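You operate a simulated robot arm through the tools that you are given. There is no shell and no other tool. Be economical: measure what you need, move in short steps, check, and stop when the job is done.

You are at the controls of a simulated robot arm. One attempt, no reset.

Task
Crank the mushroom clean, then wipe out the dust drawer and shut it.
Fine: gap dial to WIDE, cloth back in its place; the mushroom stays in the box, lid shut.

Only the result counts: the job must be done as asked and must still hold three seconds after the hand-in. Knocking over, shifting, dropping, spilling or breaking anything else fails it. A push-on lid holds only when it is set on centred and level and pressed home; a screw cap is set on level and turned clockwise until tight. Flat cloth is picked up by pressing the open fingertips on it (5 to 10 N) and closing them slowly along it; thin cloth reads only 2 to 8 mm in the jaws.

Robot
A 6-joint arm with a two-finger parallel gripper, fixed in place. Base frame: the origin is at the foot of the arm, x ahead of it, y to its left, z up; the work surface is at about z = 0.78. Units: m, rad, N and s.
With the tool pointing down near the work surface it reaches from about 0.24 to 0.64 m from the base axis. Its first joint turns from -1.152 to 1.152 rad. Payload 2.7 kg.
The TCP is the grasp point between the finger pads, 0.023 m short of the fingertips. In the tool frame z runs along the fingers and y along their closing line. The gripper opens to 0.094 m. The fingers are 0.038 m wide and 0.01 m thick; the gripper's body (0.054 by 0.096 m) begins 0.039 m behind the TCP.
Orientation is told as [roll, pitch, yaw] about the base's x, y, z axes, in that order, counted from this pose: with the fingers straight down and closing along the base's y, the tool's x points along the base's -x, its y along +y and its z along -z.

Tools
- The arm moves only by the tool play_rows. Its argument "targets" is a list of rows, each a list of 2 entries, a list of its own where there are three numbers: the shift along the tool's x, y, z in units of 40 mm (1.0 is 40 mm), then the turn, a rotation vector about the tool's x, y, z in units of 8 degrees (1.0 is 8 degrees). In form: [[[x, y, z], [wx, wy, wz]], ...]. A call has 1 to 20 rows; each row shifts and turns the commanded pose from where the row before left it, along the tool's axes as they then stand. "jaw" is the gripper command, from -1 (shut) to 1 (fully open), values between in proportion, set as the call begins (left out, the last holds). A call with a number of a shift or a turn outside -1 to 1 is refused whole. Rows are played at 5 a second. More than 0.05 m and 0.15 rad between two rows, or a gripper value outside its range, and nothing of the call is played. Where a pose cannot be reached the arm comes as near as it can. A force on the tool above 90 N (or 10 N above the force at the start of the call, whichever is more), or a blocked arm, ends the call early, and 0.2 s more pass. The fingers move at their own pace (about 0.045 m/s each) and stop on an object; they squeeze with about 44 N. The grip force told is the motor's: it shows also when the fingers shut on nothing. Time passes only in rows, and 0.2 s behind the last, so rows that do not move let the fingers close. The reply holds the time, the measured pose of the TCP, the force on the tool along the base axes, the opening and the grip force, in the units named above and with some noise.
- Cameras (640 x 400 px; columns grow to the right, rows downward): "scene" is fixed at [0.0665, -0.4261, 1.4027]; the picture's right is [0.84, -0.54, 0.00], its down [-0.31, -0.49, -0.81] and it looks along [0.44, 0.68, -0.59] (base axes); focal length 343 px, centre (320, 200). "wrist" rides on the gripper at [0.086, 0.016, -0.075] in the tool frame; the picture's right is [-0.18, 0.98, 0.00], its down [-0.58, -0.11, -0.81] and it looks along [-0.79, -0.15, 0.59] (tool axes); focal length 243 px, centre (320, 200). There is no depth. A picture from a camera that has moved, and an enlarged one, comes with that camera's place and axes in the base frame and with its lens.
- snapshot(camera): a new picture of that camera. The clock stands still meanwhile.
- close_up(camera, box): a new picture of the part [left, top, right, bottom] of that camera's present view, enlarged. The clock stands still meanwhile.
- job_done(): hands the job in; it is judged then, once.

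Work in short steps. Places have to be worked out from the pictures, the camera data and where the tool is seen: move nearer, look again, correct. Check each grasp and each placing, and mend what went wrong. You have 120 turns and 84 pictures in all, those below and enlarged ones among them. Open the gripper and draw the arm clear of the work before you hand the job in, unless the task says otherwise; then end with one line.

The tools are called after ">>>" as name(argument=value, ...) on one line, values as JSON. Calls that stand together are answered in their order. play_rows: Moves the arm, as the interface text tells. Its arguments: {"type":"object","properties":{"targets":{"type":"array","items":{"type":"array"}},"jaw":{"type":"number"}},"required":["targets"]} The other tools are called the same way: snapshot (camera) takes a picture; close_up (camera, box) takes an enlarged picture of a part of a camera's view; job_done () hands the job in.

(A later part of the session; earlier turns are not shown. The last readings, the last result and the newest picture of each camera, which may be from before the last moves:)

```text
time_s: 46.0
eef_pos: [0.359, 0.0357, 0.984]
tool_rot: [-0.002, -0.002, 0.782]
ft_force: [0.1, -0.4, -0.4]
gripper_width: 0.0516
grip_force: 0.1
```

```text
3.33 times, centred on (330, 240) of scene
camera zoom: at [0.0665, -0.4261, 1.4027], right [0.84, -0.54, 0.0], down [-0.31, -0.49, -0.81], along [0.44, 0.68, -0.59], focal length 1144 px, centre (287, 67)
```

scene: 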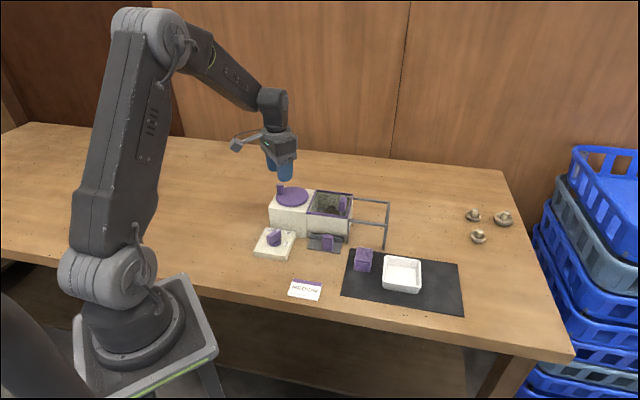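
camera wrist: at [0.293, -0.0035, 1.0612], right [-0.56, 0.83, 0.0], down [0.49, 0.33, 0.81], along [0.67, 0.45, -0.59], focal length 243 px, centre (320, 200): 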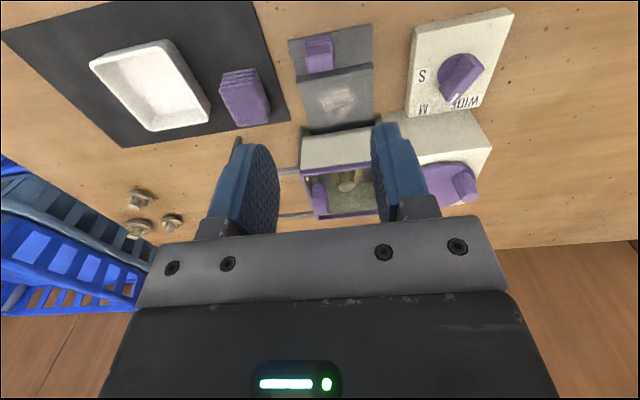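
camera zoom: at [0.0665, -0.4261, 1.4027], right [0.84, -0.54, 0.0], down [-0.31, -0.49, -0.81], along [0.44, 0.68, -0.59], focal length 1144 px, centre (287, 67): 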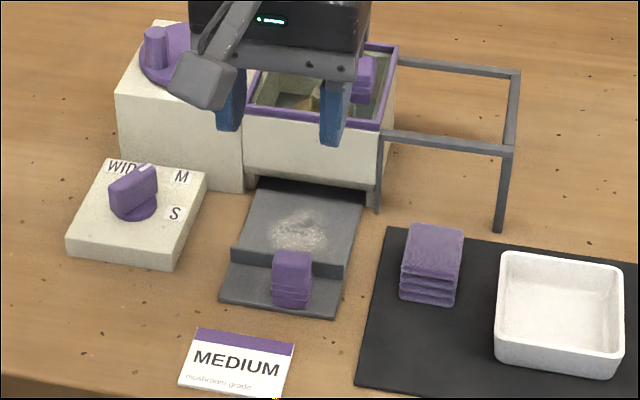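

Drawer fully out with dust exposed. Next the folded cloth at ≈(0.467, 0.013): I move above it.

>>> play_rows(targets=[[[-0.4, -0.8, 0], [0, 0, 0]], [[-0.5, -0.8, 0], [0, 0, 0]], [[-0.6, -0.7, 0.3], [0, 0, 0]], [[0, 0, 0.8], [0, 0, 0]]], jaw=0.5)

>>> snapshot(camera="wrist")

>>> close_up(camera="scene", box=[310, 190, 430, 290])

```text
time_s: 47.0
eef_pos: [0.466, 0.0107, 0.938]
tool_rot: [-0.001, 0.0, 0.782]
ft_force: [-0.1, 0.5, -0.6]
gripper_width: 0.0703
grip_force: 0.1
```

```text
44 pictures are left
camera wrist: at [0.392, -0.0381, 1.0118], right [-0.56, 0.83, 0.0], down [0.49, 0.33, 0.81], along [0.67, 0.45, -0.59], focal length 243 px, centre (320, 200)
```

wrist: 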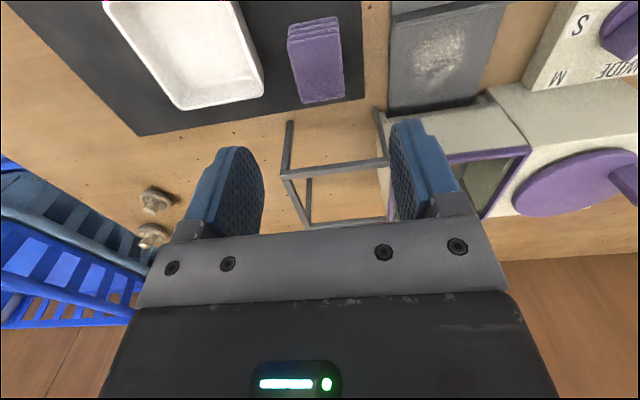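

```text
4.00 times, centred on (370, 240) of scene
camera zoom: at [0.0665, -0.4262, 1.4027], right [0.84, -0.54, 0.0], down [-0.31, -0.49, -0.81], along [0.44, 0.68, -0.59], focal length 1373 px, centre (120, 40)
```

zoom: 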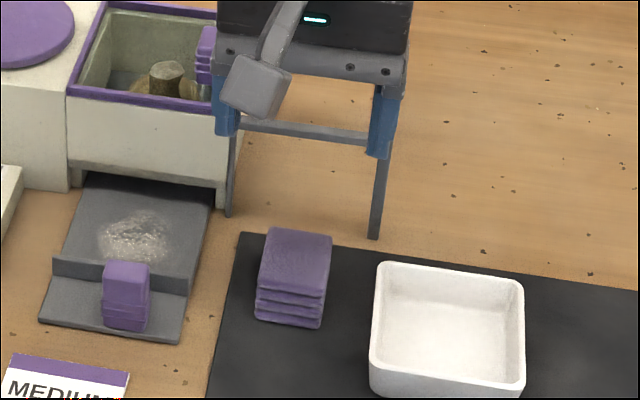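

Cloth is centred laterally; I shift 5 mm toward the machine and descend around it.

>>> play_rows(targets=[[[-0.12, 0, 0.7], [0, 0, 0]], [[0, 0, 1], [0, 0, 0]], [[0, 0, 0.7], [0, 0, 0]], [[0, 0, 0.4], [0, 0, 0]], [[0, 0, 0], [0, 0, 0]]])

>>> close_up(camera="scene", box=[310, 190, 430, 290])

>>> snapshot(camera="wrist")

```text
time_s: 48.2
eef_pos: [0.4701, 0.0162, 0.828]
tool_rot: [-0.001, -0.002, 0.781]
ft_force: [0.0, 0.3, -0.5]
gripper_width: 0.0703
grip_force: 0.0
```

```text
4.00 times, centred on (370, 240) of scene
camera zoom: at [0.0665, -0.4261, 1.4027], right [0.84, -0.54, 0.0], down [-0.31, -0.49, -0.81], along [0.44, 0.68, -0.59], focal length 1373 px, centre (120, 40)
```

zoom: 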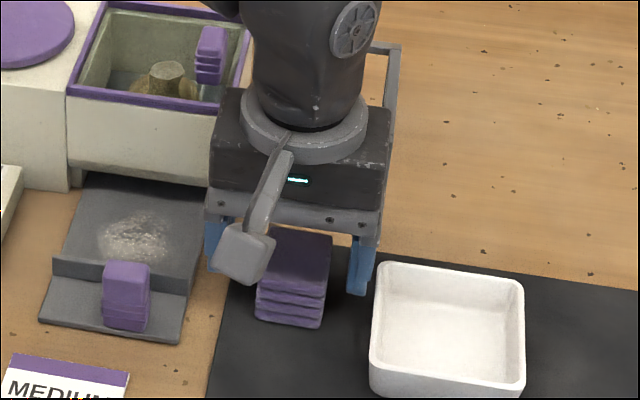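

```text
41 pictures are left
camera wrist: at [0.3956, -0.0332, 0.9009], right [-0.56, 0.83, 0.0], down [0.49, 0.33, 0.81], along [0.67, 0.45, -0.59], focal length 243 px, centre (320, 200)
```

wrist: 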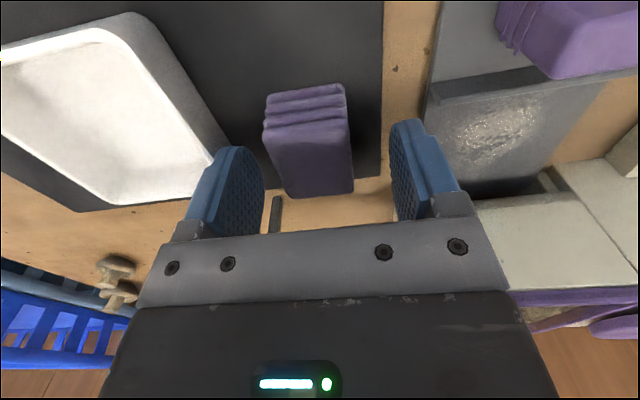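

Well aligned. I narrow the jaws, lower 8 mm and close on the cloth.

>>> play_rows(targets=[[[0, 0, 0], [0, 0, 0]], [[0, 0, 0.1], [0, 0, 0]], [[0, 0, 0.1], [0, 0, 0]], [[0, 0, 0], [0, 0, 0]]], jaw=0.2)

>>> play_rows(targets=[[[0, 0, 0], [0, 0, 0]], [[0, 0, 0], [0, 0, 0]], [[0, 0, 0], [0, 0, 0]], [[0, 0, 0], [0, 0, 0]]], jaw=-1)

>>> close_up(camera="scene", box=[310, 190, 430, 290])

```text
time_s: 49.2
eef_pos: [0.4677, 0.0165, 0.8185]
tool_rot: [0.0, 0.001, 0.78]
ft_force: [-0.5, -0.5, -0.8]
gripper_width: 0.0562
grip_force: 0.0
```

```text
time_s: 50.2
eef_pos: [0.469, 0.0176, 0.8188]
tool_rot: [0.001, -0.001, 0.781]
ft_force: [0.6, -0.1, 1.3]
gripper_width: 0.0389
grip_force: 44.0
```

```text
4.00 times, centred on (370, 240) of scene
camera zoom: at [0.0665, -0.4261, 1.4027], right [0.84, -0.54, 0.0], down [-0.31, -0.49, -0.81], along [0.44, 0.68, -0.59], focal length 1373 px, centre (120, 40)
```

zoom: 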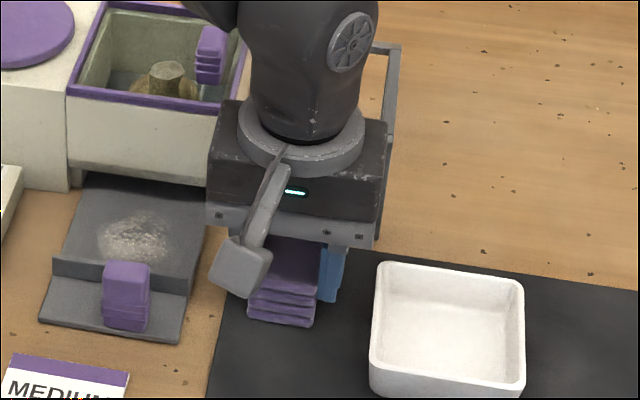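

Cloth held firmly (39 mm). Lift and carry it above the dust at about (0.4175, 0.1025).

>>> play_rows(targets=[[[0, 0, -0.5], [0, 0, 0]], [[0, 0, -0.8], [0, 0, 0]], [[0, 0, -0.7], [0, 0, 0]], [[-0.2, 0.8, 0], [0, 0, 0]], [[-0.2, 0.8, 0], [0, 0, 0]], [[-0.19, 0.81, 0], [0, 0, 0]], [[0, 0, 0], [0, 0, 0]]])

>>> close_up(camera="scene", box=[270, 170, 410, 290])

>>> snapshot(camera="wrist")

```text
time_s: 51.8
eef_pos: [0.4176, 0.0997, 0.8963]
tool_rot: [0.0, 0.001, 0.783]
ft_force: [0.2, -0.3, -0.1]
gripper_width: 0.0389
grip_force: 44.1
```

```text
3.33 times, centred on (340, 230) of scene
camera zoom: at [0.0665, -0.4261, 1.4027], right [0.84, -0.54, 0.0], down [-0.31, -0.49, -0.81], along [0.44, 0.68, -0.59], focal length 1144 px, centre (253, 100)
```

zoom: 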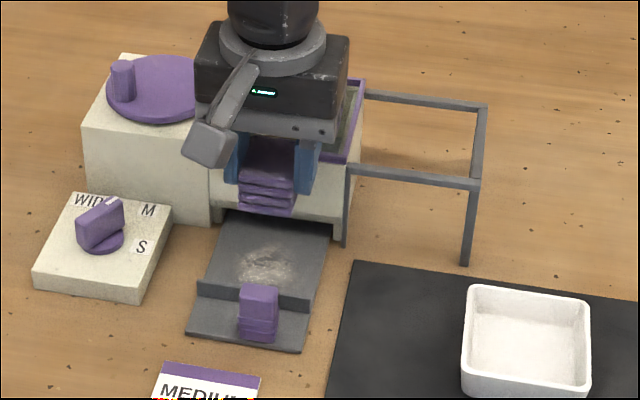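

```text
38 pictures are left
camera wrist: at [0.3438, 0.0503, 0.9704], right [-0.56, 0.83, 0.0], down [0.49, 0.33, 0.81], along [0.67, 0.45, -0.59], focal length 243 px, centre (320, 200)
```

wrist: 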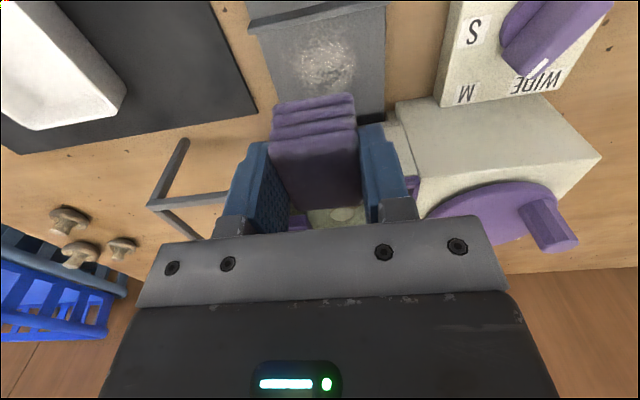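

Dust centre ≈(0.4115, 0.1027). I shift 5 mm sideways and lower the cloth toward the floor.

>>> play_rows(targets=[[[0, 0.13, 0.5], [0, 0, 0]], [[0, 0, 0.7], [0, 0, 0]], [[0, 0, 0.45], [0, 0, 0]], [[0, 0, 0.15], [0, 0, 0]], [[0, 0, 0.08], [0, 0, 0]], [[0, 0, 0], [0, 0, 0]]])

```text
time_s: 53.2
eef_pos: [0.4159, 0.1049, 0.8243]
tool_rot: [-0.005, -0.006, 0.782]
ft_force: [-10.6, -11.2, 37.5]
gripper_width: 0.0388
grip_force: 44.1
```

37 N contact – a bit much. I raise 1.5 mm and make lateral strokes.

>>> play_rows(targets=[[[0, 0, -0.04], [0, 0, 0]], [[0, 0.25, 0], [0, 0, 0]], [[0, 0.25, 0], [0, 0, 0]], [[0, -0.25, 0], [0, 0, 0]], [[0, -0.25, 0], [0, 0, 0]], [[0, -0.25, 0], [0, 0, 0]], [[0, -0.25, 0], [0, 0, 0]], [[0, 0.25, 0], [0, 0, 0]], [[0, 0.25, 0], [0, 0, 0]]])

>>> snapshot(camera="wrist")

>>> close_up(camera="scene", box=[270, 170, 410, 290])

```text
time_s: 55.2
eef_pos: [0.4131, 0.1044, 0.8236]
tool_rot: [0.0, 0.0, 0.782]
ft_force: [-0.1, -1.7, 21.7]
gripper_width: 0.0388
grip_force: 44.4
```

```text
37 pictures are left
camera wrist: at [0.3398, 0.0555, 0.8987], right [-0.56, 0.83, 0.0], down [0.49, 0.33, 0.81], along [0.67, 0.45, -0.59], focal length 243 px, centre (320, 200)
```

wrist: 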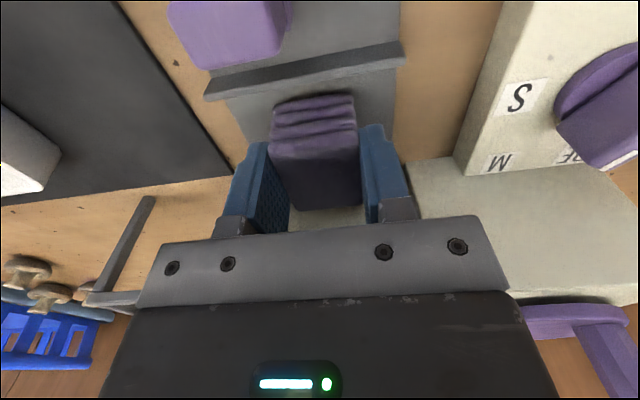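

```text
3.33 times, centred on (340, 230) of scene
camera zoom: at [0.0662, -0.4263, 1.4026], right [0.84, -0.54, 0.0], down [-0.31, -0.49, -0.81], along [0.44, 0.68, -0.59], focal length 1144 px, centre (253, 100)
```

zoom: 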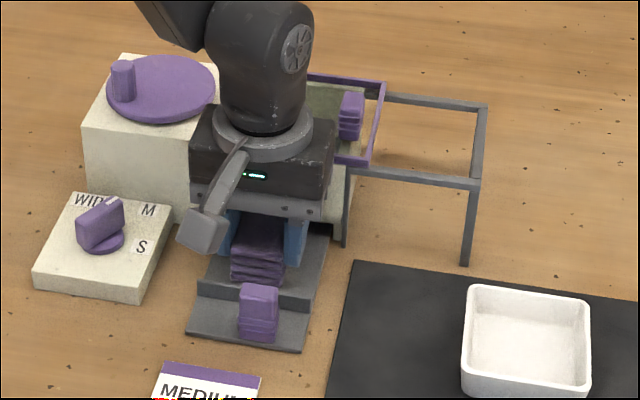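

The lid has slid sideways: the gripper body brushed it during strokes. I'll push it back later; first move 8 mm away from the box, lift and check dust and lid.

>>> play_rows(targets=[[[0.15, 0, 0], [0, 0, 0]], [[0, 0, -0.5], [0, 0, 0]], [[0, 0, -1], [0, 0, 0]], [[0.5, 0, -1], [0, 0, 0]], [[0.5, 0, -0.5], [0, 0, 0]]])

>>> snapshot(camera="wrist")

>>> close_up(camera="scene", box=[260, 160, 420, 280])

```text
time_s: 56.4
eef_pos: [0.3812, 0.0706, 0.9441]
tool_rot: [0.0, 0.001, 0.782]
ft_force: [-0.1, -0.5, -0.9]
gripper_width: 0.0388
grip_force: 44.2
```

```text
35 pictures are left
camera wrist: at [0.3071, 0.022, 1.0181], right [-0.56, 0.83, 0.0], down [0.49, 0.33, 0.81], along [0.67, 0.45, -0.59], focal length 243 px, centre (320, 200)
```

wrist: 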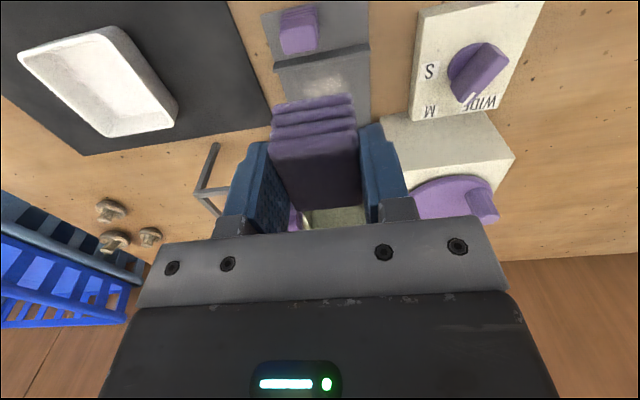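

```text
3.33 times, centred on (340, 220) of scene
camera zoom: at [0.0665, -0.4261, 1.4027], right [0.84, -0.54, 0.0], down [-0.31, -0.49, -0.81], along [0.44, 0.68, -0.59], focal length 1144 px, centre (253, 133)
```

zoom: 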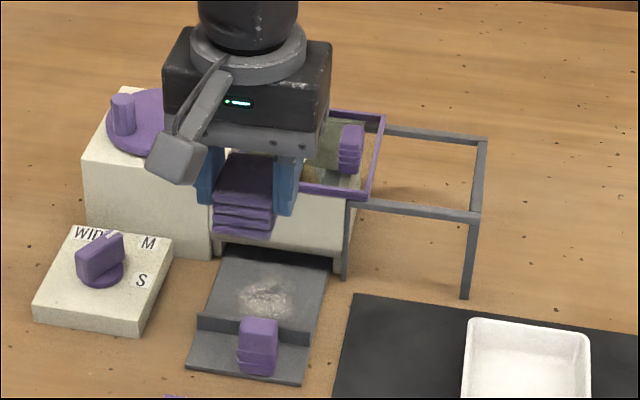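

Dust is fainter but not gone. I repeat the wipe placed ~1 cm further from the box (dust centre sum x+y≈0.507) so the body clears the lid.

>>> play_rows(targets=[[[-0.5, 0, 0.6], [0, 0, 0]], [[-0.46, 0, 0.8], [0, 0, 0]], [[0, 0, 0.8], [0, 0, 0]], [[0, 0, 0.6], [0, 0, 0]], [[0, 0, 0.2], [0, 0, 0]], [[0, 0, 0], [0, 0, 0]]])

```text
time_s: 57.8
eef_pos: [0.4093, 0.1002, 0.824]
tool_rot: [0.0, -0.002, 0.782]
ft_force: [-1.8, -2.0, 8.5]
gripper_width: 0.0388
grip_force: 44.2
```

Clean 8.5 N contact. Now several lateral strokes.

>>> play_rows(targets=[[[0, 0.25, 0.02], [0, 0, 0]], [[0, 0.3, 0], [0, 0, 0]], [[0, -0.3, 0], [0, 0, 0]], [[0, -0.25, 0], [0, 0, 0]], [[0, -0.3, 0], [0, 0, 0]], [[0, -0.25, 0], [0, 0, 0]], [[-0.1, 0.25, 0], [0, 0, 0]], [[0, 0.3, 0], [0, 0, 0]], [[0, 0.25, 0], [0, 0, 0]], [[0, 0.3, 0], [0, 0, 0]], [[0.2, -0.3, 0], [0, 0, 0]], [[0, -0.25, 0], [0, 0, 0]], [[0, -0.3, 0], [0, 0, 0]], [[0, -0.25, 0], [0, 0, 0]], [[-0.1, 0.25, 0], [0, 0, 0]], [[0, 0.3, 0], [0, 0, 0]]])

>>> play_rows(targets=[[[0, 0, -0.5], [0, 0, 0]], [[0, 0, -1], [0, 0, 0]], [[0.5, 0, -1], [0, 0, 0]], [[0.5, 0, -0.5], [0, 0, 0]]])

>>> close_up(camera="scene", box=[260, 160, 420, 280])

```text
time_s: 61.2
eef_pos: [0.4086, 0.0999, 0.8231]
tool_rot: [-0.001, -0.001, 0.781]
ft_force: [0.5, -0.3, -0.6]
gripper_width: 0.0388
grip_force: 43.5
```

```text
time_s: 62.2
eef_pos: [0.3802, 0.0724, 0.9436]
tool_rot: [0.001, -0.001, 0.782]
ft_force: [0.2, 0.0, -0.6]
gripper_width: 0.0389
grip_force: 44.5
```

```text
3.33 times, centred on (340, 220) of scene
camera zoom: at [0.0665, -0.4261, 1.4027], right [0.84, -0.54, 0.0], down [-0.31, -0.49, -0.81], along [0.44, 0.68, -0.59], focal length 1144 px, centre (253, 133)
```

zoom: 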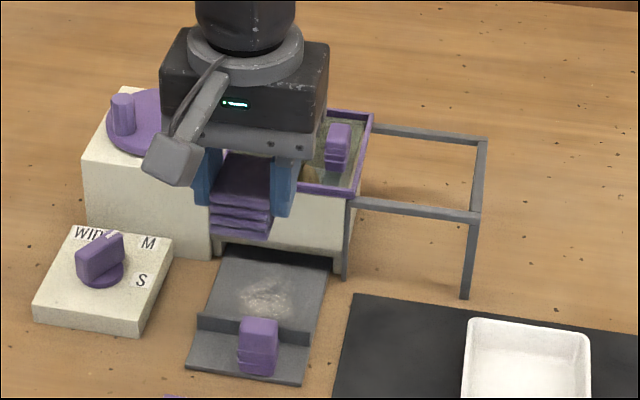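

The lid moves with my strokes, so the gripper's rear edge must be rubbing the lid before the cloth presses the floor. Plan: set the cloth back on the mat and re-grasp it with the tool leaned 15° toward the front, so the body clears the lid.

>>> play_rows(targets=[[[-0.2, -0.9, 0], [0, 0, 0]], [[-0.2, -0.9, 0], [0, 0, 0]], [[-0.2, -0.86, 0], [0, 0, 0]], [[0, 0, 1], [0, 0, 0]], [[0, 0, 1], [0, 0, 0]], [[0, 0, 0.8], [0, 0, 0]], [[0, 0, 0.24], [0, 0, 0]], [[0, 0, 0], [0, 0, 0]]])

>>> close_up(camera="scene", box=[310, 190, 430, 290])

```text
time_s: 64.0
eef_pos: [0.4711, 0.012, 0.8208]
tool_rot: [0.0, 0.0, 0.78]
ft_force: [-0.5, -0.3, -0.1]
gripper_width: 0.039
grip_force: 43.9
```

```text
4.00 times, centred on (370, 240) of scene
camera zoom: at [0.0665, -0.4261, 1.4027], right [0.84, -0.54, 0.0], down [-0.31, -0.49, -0.81], along [0.44, 0.68, -0.59], focal length 1373 px, centre (120, 40)
```

zoom: 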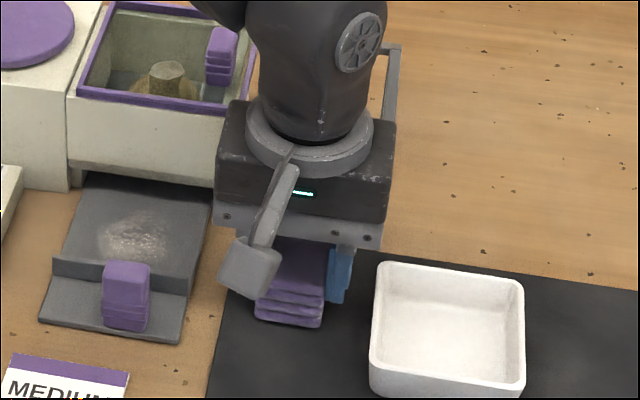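

Cloth is over its spot. I lower 2 mm, release, lean the tool −15° about its y and shift slightly to the front.

>>> play_rows(targets=[[[0, 0, 0.04], [0, 0, 0]], [[0, 0, 0], [0, 0, 0]]])

>>> play_rows(targets=[[[0, 0, 0], [0, 0, 0]], [[0, 0, 0], [0, 0, 0]], [[0, 0, -0.05], [0, 0, 0]], [[0, 0, 0], [0, -0.95, 0]], [[0, 0, 0], [0, -0.925, 0]], [[0.125, 0, -0.06], [0, 0, 0]], [[0, 0, 0], [0, 0, 0]]], jaw=0.2)

>>> close_up(camera="scene", box=[310, 190, 430, 290])

```text
time_s: 64.6
eef_pos: [0.4715, 0.0128, 0.8196]
tool_rot: [-0.001, 0.0, 0.783]
ft_force: [0.5, 0.2, -0.1]
gripper_width: 0.039
grip_force: 44.0
```

```text
time_s: 66.2
eef_pos: [0.4684, 0.0094, 0.8228]
tool_rot: [-0.001, -0.263, 0.782]
ft_force: [-0.4, 0.2, -0.7]
gripper_width: 0.0565
grip_force: 0.0
```

```text
4.00 times, centred on (370, 240) of scene
camera zoom: at [0.0665, -0.4262, 1.4027], right [0.84, -0.54, 0.0], down [-0.31, -0.49, -0.81], along [0.44, 0.68, -0.59], focal length 1373 px, centre (120, 40)
```

zoom: 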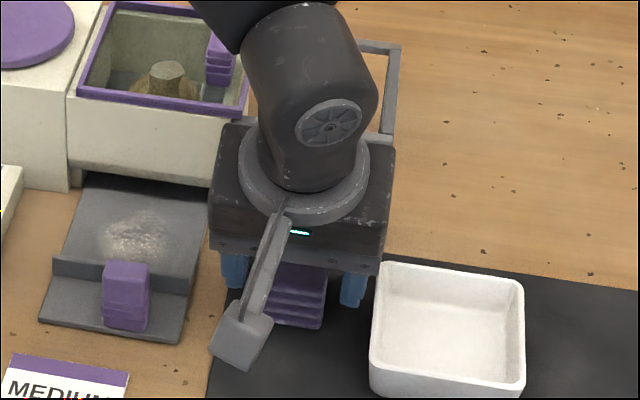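

Leaned and clear. Close on the cloth and lift, carrying back over the drawer.

>>> play_rows(targets=[[[0, 0, 0], [0, 0, 0]], [[0, 0, 0], [0, 0, 0]], [[0, 0, 0], [0, 0, 0]], [[-0.13, 0, -0.48], [0, 0, 0]], [[-0.26, 0, -0.97], [0, 0, 0]], [[-0.13, 0, -0.5], [0, 0, 0]], [[0, 0, 0], [0, 0, 0]]], jaw=-1)

```text
time_s: 67.8
eef_pos: [0.4677, 0.0091, 0.9048]
tool_rot: [0.0, -0.261, 0.78]
ft_force: [1.2, 0.2, -0.8]
gripper_width: 0.0387
grip_force: 44.3
```

Held. Carry over the dust and lower to just above the floor.

>>> play_rows(targets=[[[-0.15, 0.87, 0.04], [0, 0, 0]], [[-0.15, 0.87, 0.04], [0, 0, 0]], [[-0.13, 0.85, 0.035], [0, 0, 0]], [[0.2, 0, 0.75], [0, 0, 0]], [[0.17, 0, 0.63], [0, 0, 0]], [[0.1, 0, 0.38], [0, 0, 0]], [[0, 0, 0], [0, 0, 0]]])

>>> close_up(camera="scene", box=[260, 160, 420, 280])

```text
time_s: 69.4
eef_pos: [0.4094, 0.0937, 0.8298]
tool_rot: [0.001, -0.261, 0.783]
ft_force: [-0.1, -0.1, -0.9]
gripper_width: 0.0387
grip_force: 43.8
```

```text
3.33 times, centred on (340, 220) of scene
camera zoom: at [0.0665, -0.4261, 1.4027], right [0.84, -0.54, 0.0], down [-0.31, -0.49, -0.81], along [0.44, 0.68, -0.59], focal length 1144 px, centre (253, 133)
```

zoom: 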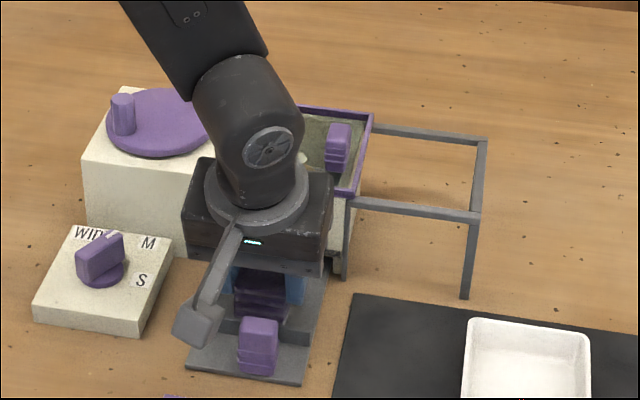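

Clear of the lid. Lower further to find the floor.

>>> play_rows(targets=[[[0.026, 0, 0.097], [0, 0, 0]], [[0.013, 0, 0.048], [0, 0, 0]], [[0, 0, 0], [0, 0, 0]]])

```text
time_s: 70.2
eef_pos: [0.4075, 0.0942, 0.8245]
tool_rot: [0.003, -0.262, 0.782]
ft_force: [0.4, 0.4, -0.2]
gripper_width: 0.0386
grip_force: 44.3
```

>>> play_rows(targets=[[[0.013, 0, 0.048], [0, 0, 0]], [[0.007, 0, 0.024], [0, 0, 0]], [[0, 0, 0], [0, 0, 0]]])

```text
time_s: 71.0
eef_pos: [0.4095, 0.0962, 0.825]
tool_rot: [-0.004, -0.27, 0.785]
ft_force: [-5.0, 7.5, 42.5]
gripper_width: 0.039
grip_force: 44.0
```

Floor contact (42 N). I ease off 1 mm and stroke laterally.

>>> play_rows(targets=[[[-0.007, 0, -0.026], [0, 0, 0]], [[0, 0.2, 0], [0, 0, 0]], [[0, 0.2, 0], [0, 0, 0]], [[0, 0.15, 0], [0, 0, 0]], [[0, -0.2, 0], [0, 0, 0]], [[0, -0.2, 0], [0, 0, 0]], [[0, -0.2, 0], [0, 0, 0]], [[0, -0.2, 0], [0, 0, 0]], [[0, -0.2, 0], [0, 0, 0]], [[0, -0.1, 0], [0, 0, 0]], [[0, 0, 0], [0, 0, 0]]])

>>> close_up(camera="scene", box=[260, 160, 420, 280])

```text
time_s: 73.4
eef_pos: [0.4233, 0.0788, 0.8247]
tool_rot: [-0.002, -0.263, 0.783]
ft_force: [-8.7, 8.2, 30.7]
gripper_width: 0.0388
grip_force: 44.1
```

```text
3.33 times, centred on (340, 220) of scene
camera zoom: at [0.0659, -0.426, 1.4027], right [0.84, -0.54, 0.0], down [-0.31, -0.49, -0.81], along [0.44, 0.68, -0.59], focal length 1144 px, centre (253, 133)
```

zoom: 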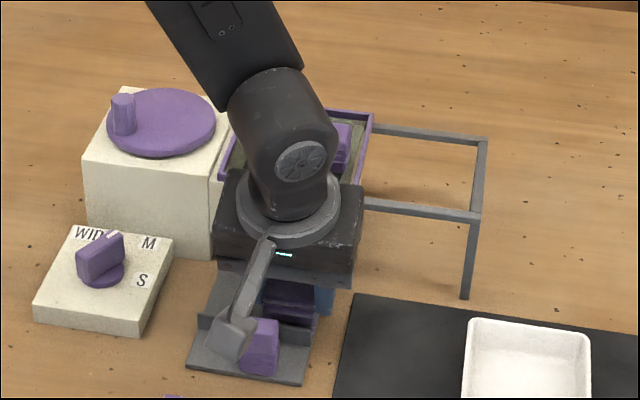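

Good friction contact, lid untouched. More strokes at a slightly deeper and a slightly shallower line.

>>> play_rows(targets=[[[-0.16, 0, -0.01], [0, 0, 0]], [[0.013, 0, 0.048], [0, 0, 0]], [[0, 0.2, 0], [0, 0, 0]], [[0, 0.2, 0], [0, 0, 0]], [[0, 0.2, 0], [0, 0, 0]], [[0, 0.2, 0], [0, 0, 0]], [[0, 0.25, 0], [0, 0, 0]], [[0.18, 0, -0.09], [0, 0, 0]], [[0.013, 0, 0.048], [0, 0, 0]], [[0, -0.2, 0], [0, 0, 0]], [[0, -0.2, 0], [0, 0, 0]], [[0, -0.2, 0], [0, 0, 0]], [[0, -0.2, 0], [0, 0, 0]], [[0, -0.25, 0], [0, 0, 0]], [[0, 0.2, 0], [0, 0, 0]], [[0, 0.2, 0], [0, 0, 0]], [[0, 0.2, 0], [0, 0, 0]]])

>>> play_rows(targets=[[[-0.13, 0, -0.48], [0, 0, 0]], [[-0.26, 0, -0.97], [0, 0, 0]], [[-0.26, 0, -0.97], [0, 0, 0]], [[0, -0.8, 0], [0, 0, 0]], [[0, -0.7, 0], [0, 0, 0]]])

>>> close_up(camera="scene", box=[260, 160, 420, 280])

```text
time_s: 77.0
eef_pos: [0.4074, 0.0939, 0.8232]
tool_rot: [-0.003, -0.268, 0.782]
ft_force: [8.4, -8.9, 26.6]
gripper_width: 0.0389
grip_force: 43.7
```

```text
time_s: 78.2
eef_pos: [0.4506, 0.0531, 0.9232]
tool_rot: [0.0, -0.263, 0.782]
ft_force: [0.8, -0.4, -0.2]
gripper_width: 0.0388
grip_force: 43.7
```

```text
3.33 times, centred on (340, 220) of scene
camera zoom: at [0.0665, -0.4261, 1.4027], right [0.84, -0.54, 0.0], down [-0.31, -0.49, -0.81], along [0.44, 0.68, -0.59], focal length 1144 px, centre (253, 133)
```

zoom: 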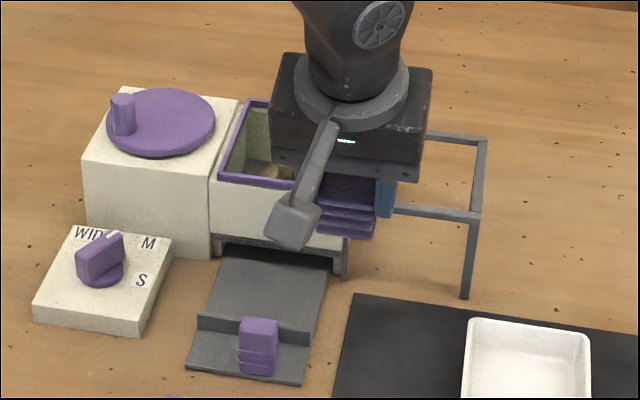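

Dust appears gone. A sharper check of the drawer floor while returning is wise.

>>> close_up(camera="scene", box=[300, 225, 350, 262])

```text
10.81 times, centred on (325, 244) of scene
camera zoom: at [0.0665, -0.4261, 1.4027], right [0.84, -0.54, 0.0], down [-0.31, -0.49, -0.81], along [0.44, 0.68, -0.59], focal length 3710 px, centre (266, -270)
```

zoom: 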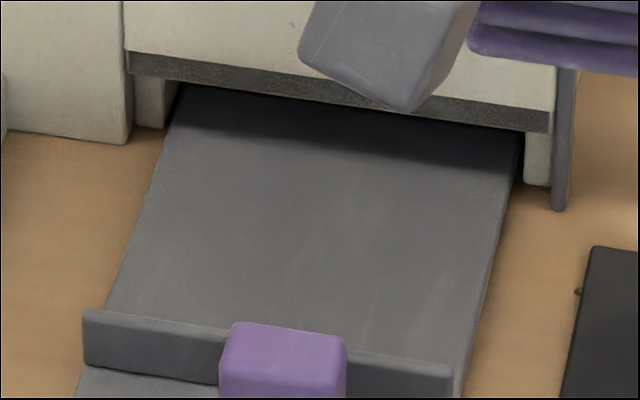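

Floor is clean. Return the cloth to its spot on the mat.

>>> play_rows(targets=[[[0.22, -0.54, -0.06], [0, 0, 0]], [[0.227, -0.54, -0.06], [0, 0, 0]], [[0.25, 0, 0.93], [0, 0, 0]], [[0.25, 0, 0.93], [0, 0, 0]], [[0.1, 0, 0.39], [0, 0, 0]], [[0.03, 0, 0.1], [0, 0, 0]], [[0, 0, 0], [0, 0, 0]]])

>>> close_up(camera="scene", box=[310, 190, 430, 290])

```text
time_s: 79.8
eef_pos: [0.4657, 0.0093, 0.8245]
tool_rot: [0.003, -0.262, 0.782]
ft_force: [-0.8, -0.4, 0.6]
gripper_width: 0.0387
grip_force: 43.9
```

```text
4.00 times, centred on (370, 240) of scene
camera zoom: at [0.0665, -0.4261, 1.4027], right [0.84, -0.54, 0.0], down [-0.31, -0.49, -0.81], along [0.44, 0.68, -0.59], focal length 1373 px, centre (120, 40)
```

zoom: 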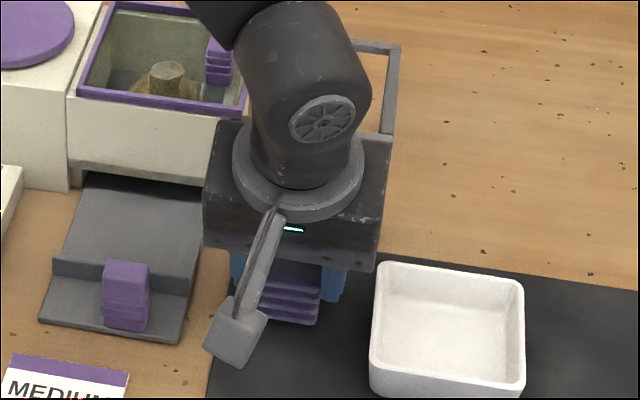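

About 4 mm too far left; correct, lower 1.5 mm and release, then rise.

>>> play_rows(targets=[[[0, -0.1, 0], [0, 0, 0]], [[0.01, 0, 0.04], [0, 0, 0]], [[0, 0, 0], [0, 0, 0]]])

>>> play_rows(targets=[[[0, 0, 0], [0, 0, 0]], [[0, 0, 0], [0, 0, 0]], [[-0.13, 0, -0.48], [0, 0, 0]], [[-0.26, 0, -0.97], [0, 0, 0]], [[-0.26, 0, -0.97], [0, 0, 0]], [[0, 0, 0], [0, 0.95, 0]], [[0, 0, 0], [0, 0.925, 0]], [[0, 0, -0.5], [0, 0, 0]]], jaw=0.3)

>>> close_up(camera="scene", box=[280, 180, 440, 290])

```text
time_s: 80.6
eef_pos: [0.4679, 0.0055, 0.8235]
tool_rot: [-0.003, -0.262, 0.784]
ft_force: [0.3, -0.2, -0.1]
gripper_width: 0.0385
grip_force: 44.0
```

```text
time_s: 82.4
eef_pos: [0.4689, 0.0043, 0.9452]
tool_rot: [0.002, 0.002, 0.781]
ft_force: [-0.5, -0.3, -0.6]
gripper_width: 0.0613
grip_force: 0.1
```

```text
3.64 times, centred on (360, 235) of scene
camera zoom: at [0.0665, -0.4261, 1.4027], right [0.84, -0.54, 0.0], down [-0.31, -0.49, -0.81], along [0.44, 0.68, -0.59], focal length 1248 px, centre (174, 73)
```

zoom: 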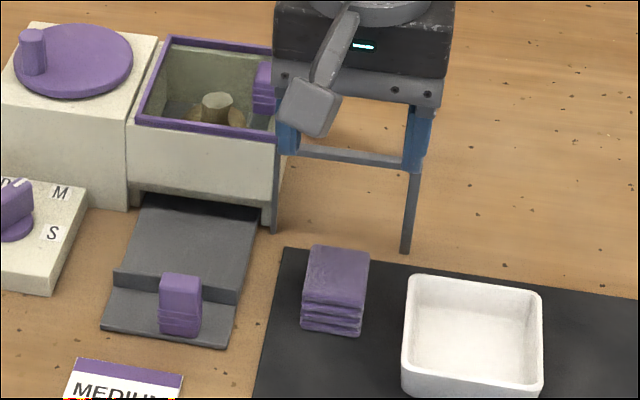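

Cloth is back in its place. Now shut the drawer: go in front of the handle with closed fingers.

>>> play_rows(targets=[[[0.7, 0.8, 0], [0, 0, 0]], [[0.7, 0.8, 0], [0, 0, 0]], [[0.6, 0.86, 0], [0, 0, 0]], [[0.05, 0, 1], [0, 0, 0]], [[0, 0, 0.8], [0, 0, 0]]], jaw=-1)

>>> snapshot(camera="wrist")

>>> close_up(camera="scene", box=[250, 200, 390, 310])

```text
time_s: 83.6
eef_pos: [0.3397, 0.02, 0.8735]
tool_rot: [0.0, -0.003, 0.781]
ft_force: [0.2, -0.6, 0.4]
gripper_width: 0.0002
grip_force: 42.7
```

```text
24 pictures are left
camera wrist: at [0.2662, -0.0299, 0.9467], right [-0.56, 0.83, 0.0], down [0.49, 0.33, 0.81], along [0.67, 0.45, -0.59], focal length 243 px, centre (320, 200)
```

wrist: 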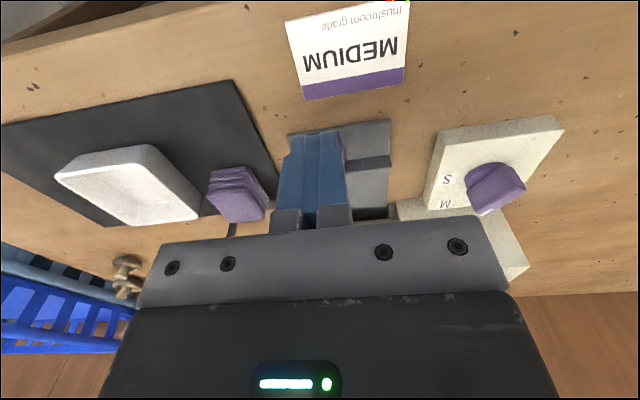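

```text
3.64 times, centred on (320, 255) of scene
camera zoom: at [0.0665, -0.4261, 1.4027], right [0.84, -0.54, 0.0], down [-0.31, -0.49, -0.81], along [0.44, 0.68, -0.59], focal length 1248 px, centre (320, 0)
```

zoom: 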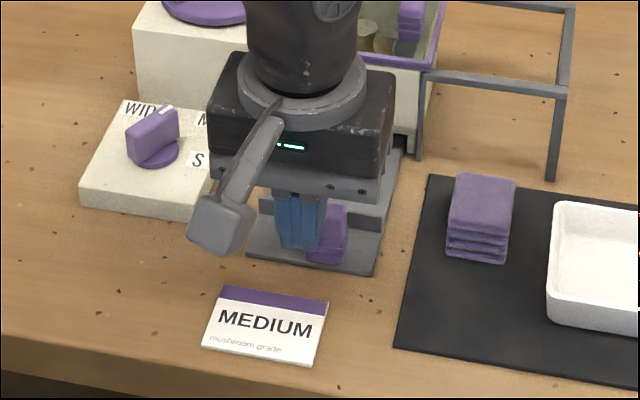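

Tool slightly left of the handle centre; shift 5 mm, back off 4 mm, and descend in front of it.

>>> play_rows(targets=[[[0.1, -0.14, 0.3], [0, 0, 0]], [[0, 0, 0.6], [0, 0, 0]], [[0, 0, 0.4], [0, 0, 0]], [[0, 0, 0], [0, 0, 0]]])

>>> close_up(camera="scene", box=[250, 200, 390, 310])

```text
time_s: 84.6
eef_pos: [0.3425, 0.012, 0.8205]
tool_rot: [0.001, -0.001, 0.782]
ft_force: [-0.5, 0.0, 0.8]
gripper_width: 0.0
grip_force: 42.5
```

```text
3.64 times, centred on (320, 255) of scene
camera zoom: at [0.0665, -0.4261, 1.4027], right [0.84, -0.54, 0.0], down [-0.31, -0.49, -0.81], along [0.44, 0.68, -0.59], focal length 1248 px, centre (320, 0)
```

zoom: 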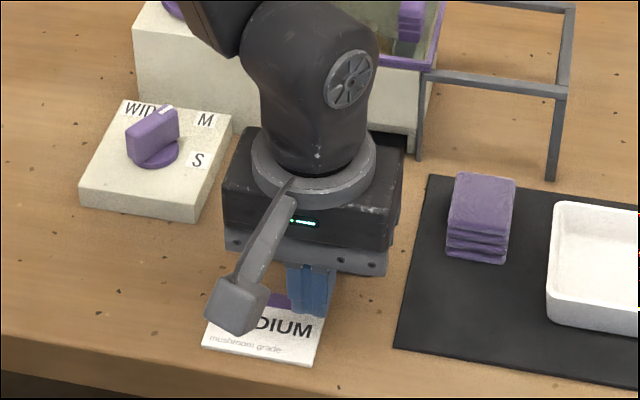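

Push the drawer in along −x, first ~7.5 cm.

>>> play_rows(targets=[[[-0.25, 0, 0], [0, 0, 0]], [[-0.25, 0, 0], [0, 0, 0]], [[-0.3, 0, 0], [0, 0, 0]], [[-0.3, 0, 0], [0, 0, 0]], [[-0.3, 0, 0], [0, 0, 0]], [[-0.3, 0, 0], [0, 0, 0]], [[-0.2, 0, 0], [0, 0, 0]], [[0, 0, 0], [0, 0, 0]]])

>>> close_up(camera="scene", box=[250, 180, 390, 290])

```text
time_s: 86.4
eef_pos: [0.3951, 0.065, 0.8195]
tool_rot: [0.0, 0.001, 0.783]
ft_force: [-0.7, -0.1, 0.4]
gripper_width: 0.0
grip_force: 42.2
```

```text
3.64 times, centred on (320, 235) of scene
camera zoom: at [0.0665, -0.4261, 1.4027], right [0.84, -0.54, 0.0], down [-0.31, -0.49, -0.81], along [0.44, 0.68, -0.59], focal length 1248 px, centre (320, 73)
```

zoom: 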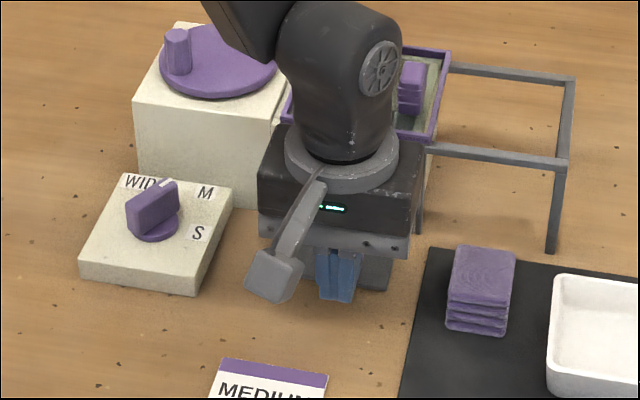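

Drawer is sliding with little force. Push on in small steps until it stops.

>>> play_rows(targets=[[[-0.15, 0, 0], [0, 0, 0]], [[-0.15, 0, 0], [0, 0, 0]], [[-0.15, 0, 0], [0, 0, 0]], [[0, 0, 0], [0, 0, 0]]])

```text
time_s: 87.4
eef_pos: [0.4076, 0.0777, 0.8201]
tool_rot: [-0.001, -0.001, 0.783]
ft_force: [-0.5, -0.8, -0.6]
gripper_width: 0.0
grip_force: 42.1
```

>>> play_rows(targets=[[[-0.1, 0, 0], [0, 0, 0]], [[-0.1, 0, 0], [0, 0, 0]], [[0, 0, 0], [0, 0, 0]]])

>>> close_up(camera="scene", box=[250, 180, 390, 290])

```text
time_s: 88.2
eef_pos: [0.4102, 0.0813, 0.8198]
tool_rot: [0.003, 0.006, 0.78]
ft_force: [-21.2, -32.4, 17.6]
gripper_width: 0.0001
grip_force: 42.3
```

```text
3.64 times, centred on (320, 235) of scene
camera zoom: at [0.0658, -0.427, 1.4024], right [0.84, -0.54, 0.0], down [-0.31, -0.49, -0.81], along [0.44, 0.68, -0.58], focal length 1248 px, centre (320, 73)
```

zoom: 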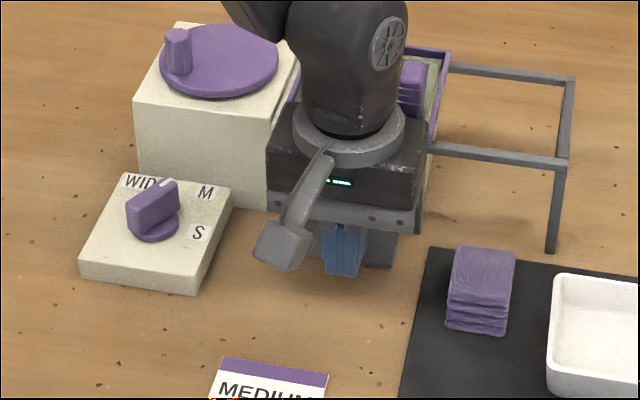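

38 N: the drawer is at its stop (shut). Back off, rise, and look at the lid.

>>> play_rows(targets=[[[0.5, 0, 0], [0, 0, 0]], [[0, 0, -1], [0, 0, 0]], [[0, 0, -1], [0, 0, 0]], [[0, 0, -1], [0, 0, 0]], [[0, 0, -1], [0, 0, 0]], [[-0.7, 0, -0.5], [0, 0, 0]], [[-0.7, 0, 0], [0, 0, 0]]])

>>> snapshot(camera="wrist")

>>> close_up(camera="scene", box=[250, 170, 400, 270])

```text
time_s: 89.8
eef_pos: [0.4375, 0.107, 1.002]
tool_rot: [0.001, 0.0, 0.782]
ft_force: [0.1, -0.2, -0.1]
gripper_width: 0.0
grip_force: 43.0
```

```text
19 pictures are left
camera wrist: at [0.3643, 0.0578, 1.0756], right [-0.56, 0.83, 0.0], down [0.49, 0.33, 0.81], along [0.67, 0.45, -0.59], focal length 243 px, centre (320, 200)
```

wrist: 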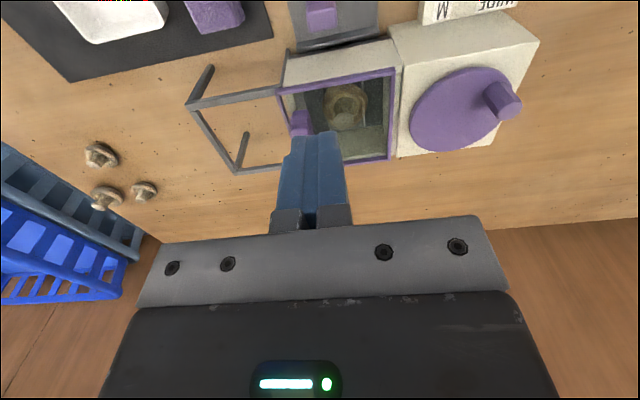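

```text
4.00 times, centred on (325, 220) of scene
camera zoom: at [0.0665, -0.4262, 1.4027], right [0.84, -0.54, 0.0], down [-0.31, -0.49, -0.81], along [0.44, 0.68, -0.59], focal length 1373 px, centre (300, 120)
```

zoom: 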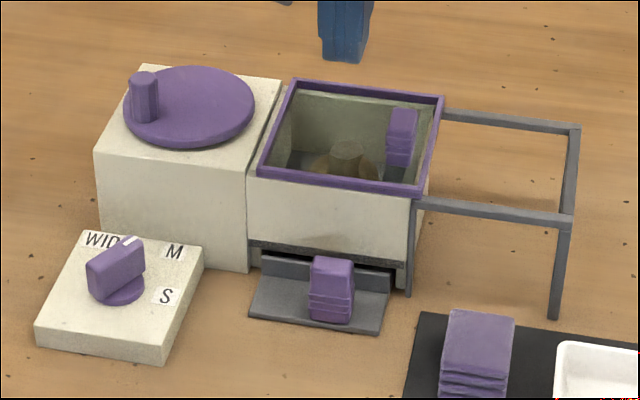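

Drawer is shut. The lid is ~6.5 mm open to the right; I'll push its handle (≈(0.490,0.120)) from the right with closed fingers.

>>> play_rows(targets=[[[-0.5, -0.7, 0], [0, 0, 0]], [[-0.64, -0.7, 0], [0, 0, 0]], [[0, 0, 0.9], [0, 0, 0]], [[0, 0, 0.85], [0, 0, 0]]])

>>> snapshot(camera="wrist")

>>> close_up(camera="scene", box=[290, 150, 410, 240])

```text
time_s: 90.8
eef_pos: [0.5119, 0.1018, 0.9304]
tool_rot: [0.001, 0.002, 0.782]
ft_force: [0.8, -0.1, -0.6]
gripper_width: 0.0
grip_force: 42.7
```

```text
17 pictures are left
camera wrist: at [0.4386, 0.0528, 1.0041], right [-0.56, 0.83, 0.0], down [0.49, 0.33, 0.81], along [0.67, 0.45, -0.59], focal length 243 px, centre (320, 200)
```

wrist: 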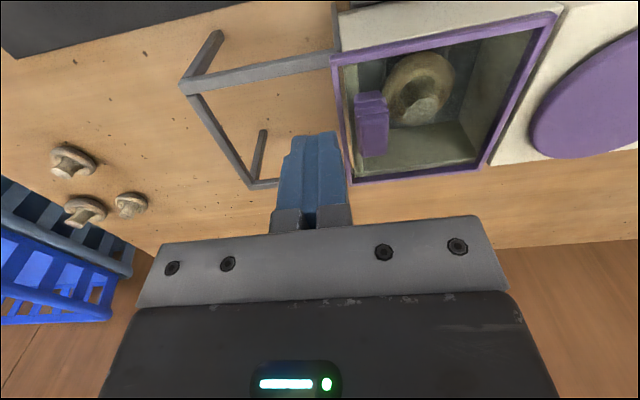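

```text
4.44 times, centred on (350, 195) of scene
camera zoom: at [0.0665, -0.4261, 1.4027], right [0.84, -0.54, 0.0], down [-0.31, -0.49, -0.81], along [0.44, 0.68, -0.59], focal length 1525 px, centre (187, 222)
```

zoom: 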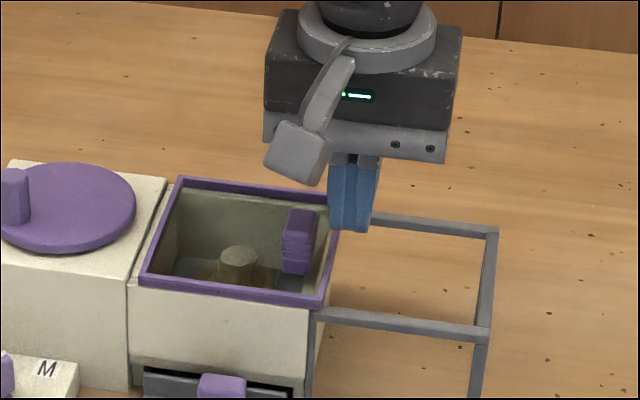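

Fingers stand to the right of the lid handle. Descend so tips are ~9 mm above the lid and push left gently.

>>> play_rows(targets=[[[0, 0, 0.4], [0, 0, 0]], [[0, 0, 0.4], [0, 0, 0]], [[0, 0.1, 0], [0, 0, 0]], [[0, 0.1, 0], [0, 0, 0]], [[0, 0.1, 0], [0, 0, 0]], [[0, 0, 0], [0, 0, 0]]])

>>> play_rows(targets=[[[0, 0.06, 0], [0, 0, 0]], [[0, 0.06, 0], [0, 0, 0]], [[0, 0, 0], [0, 0, 0]]])

>>> close_up(camera="scene", box=[290, 150, 410, 240])

```text
time_s: 92.2
eef_pos: [0.5029, 0.1102, 0.898]
tool_rot: [0.001, -0.002, 0.784]
ft_force: [0.5, -1.0, -0.8]
gripper_width: 0.0001
grip_force: 42.7
```

```text
time_s: 93.0
eef_pos: [0.5011, 0.1127, 0.8982]
tool_rot: [-0.002, -0.002, 0.782]
ft_force: [11.1, -7.8, -2.2]
gripper_width: 0.0
grip_force: 42.7
```

```text
4.44 times, centred on (350, 195) of scene
camera zoom: at [0.0668, -0.4263, 1.4026], right [0.84, -0.54, 0.0], down [-0.32, -0.49, -0.81], along [0.44, 0.68, -0.59], focal length 1525 px, centre (187, 222)
```

zoom: 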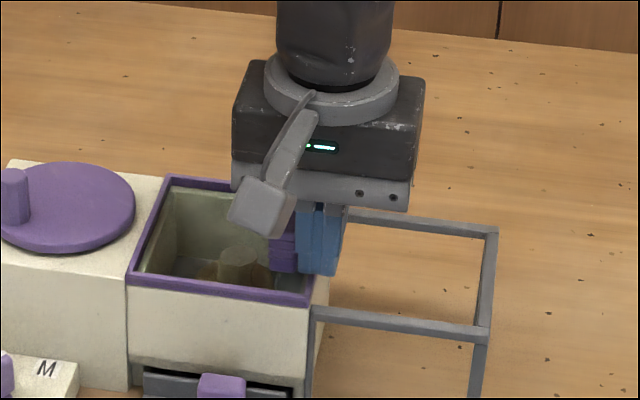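

Lid has slid home (13 N resistance). One more small nudge, then retreat up and verify.

>>> play_rows(targets=[[[0, 0.05, 0], [0, 0, 0]], [[0, 0.03, 0], [0, 0, 0]], [[0, 0, 0], [0, 0, 0]]])

>>> play_rows(targets=[[[0, -0.3, 0], [0, 0, 0]], [[0, 0, -1], [0, 0, 0]], [[0, 0, -1], [0, 0, 0]], [[0, 0, -1], [0, 0, 0]]])

>>> close_up(camera="scene", box=[240, 170, 400, 270])

```text
time_s: 93.8
eef_pos: [0.5001, 0.1118, 0.8982]
tool_rot: [-0.004, -0.002, 0.78]
ft_force: [34.3, -22.5, -9.1]
gripper_width: 0.0002
grip_force: 42.2
```

```text
time_s: 94.8
eef_pos: [0.5061, 0.1059, 1.0157]
tool_rot: [0.001, -0.001, 0.781]
ft_force: [0.0, -0.6, -0.1]
gripper_width: 0.0002
grip_force: 42.3
```

```text
4.00 times, centred on (320, 220) of scene
camera zoom: at [0.0665, -0.4261, 1.4027], right [0.84, -0.54, 0.0], down [-0.31, -0.49, -0.81], along [0.44, 0.68, -0.59], focal length 1373 px, centre (320, 120)
```

zoom: 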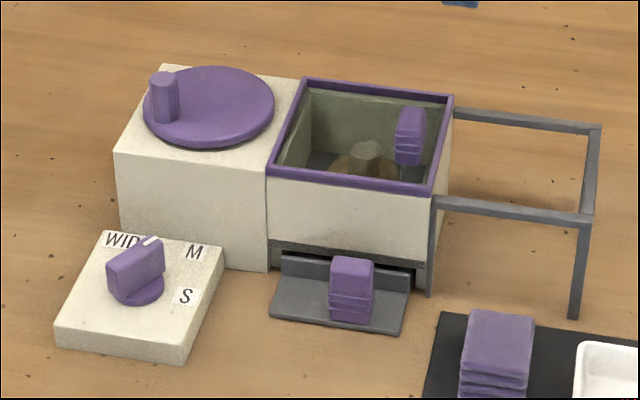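

Lid and drawer match the initial shut state. Now the dial: knob ≈(0.3165, 0.1835), M at ~12°, WIDE at ~72° (base yaw). I move above it with tool yaw 12°.

>>> play_rows(targets=[[[0.4, 0.944, 0], [0, 0, 0]], [[0.4, 0.944, 0], [0, 0, 0]], [[0.4, 0.944, 0], [0, 0, 0]], [[0.4, 0.944, 0], [0, 0, 0]], [[0.4, 0.944, 0], [0, 0, 0]], [[0, 0, 0], [0, 0, 1]], [[0, 0, 0], [0, 0, 1]], [[0, 0, 0], [0, 0, 1]], [[0, 0, 0], [0, 0, 1]], [[0, 0, 0.9], [0, 0, 0.1]], [[0, 0, 0.9], [0, 0, 0]]], jaw=-0.1)

>>> snapshot(camera="wrist")

```text
time_s: 97.2
eef_pos: [0.3156, 0.1865, 0.9477]
tool_rot: [-0.001, -0.001, 0.209]
ft_force: [-0.3, 0.4, 0.1]
gripper_width: 0.0422
grip_force: 0.0
```

```text
13 pictures are left
camera wrist: at [0.2266, 0.1835, 1.0206], right [-0.02, 1.0, 0.0], down [0.59, 0.01, 0.81], along [0.81, 0.02, -0.59], focal length 243 px, centre (320, 200)
```

wrist: 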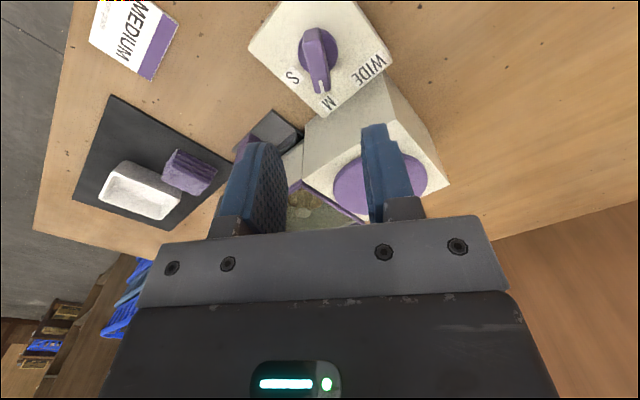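

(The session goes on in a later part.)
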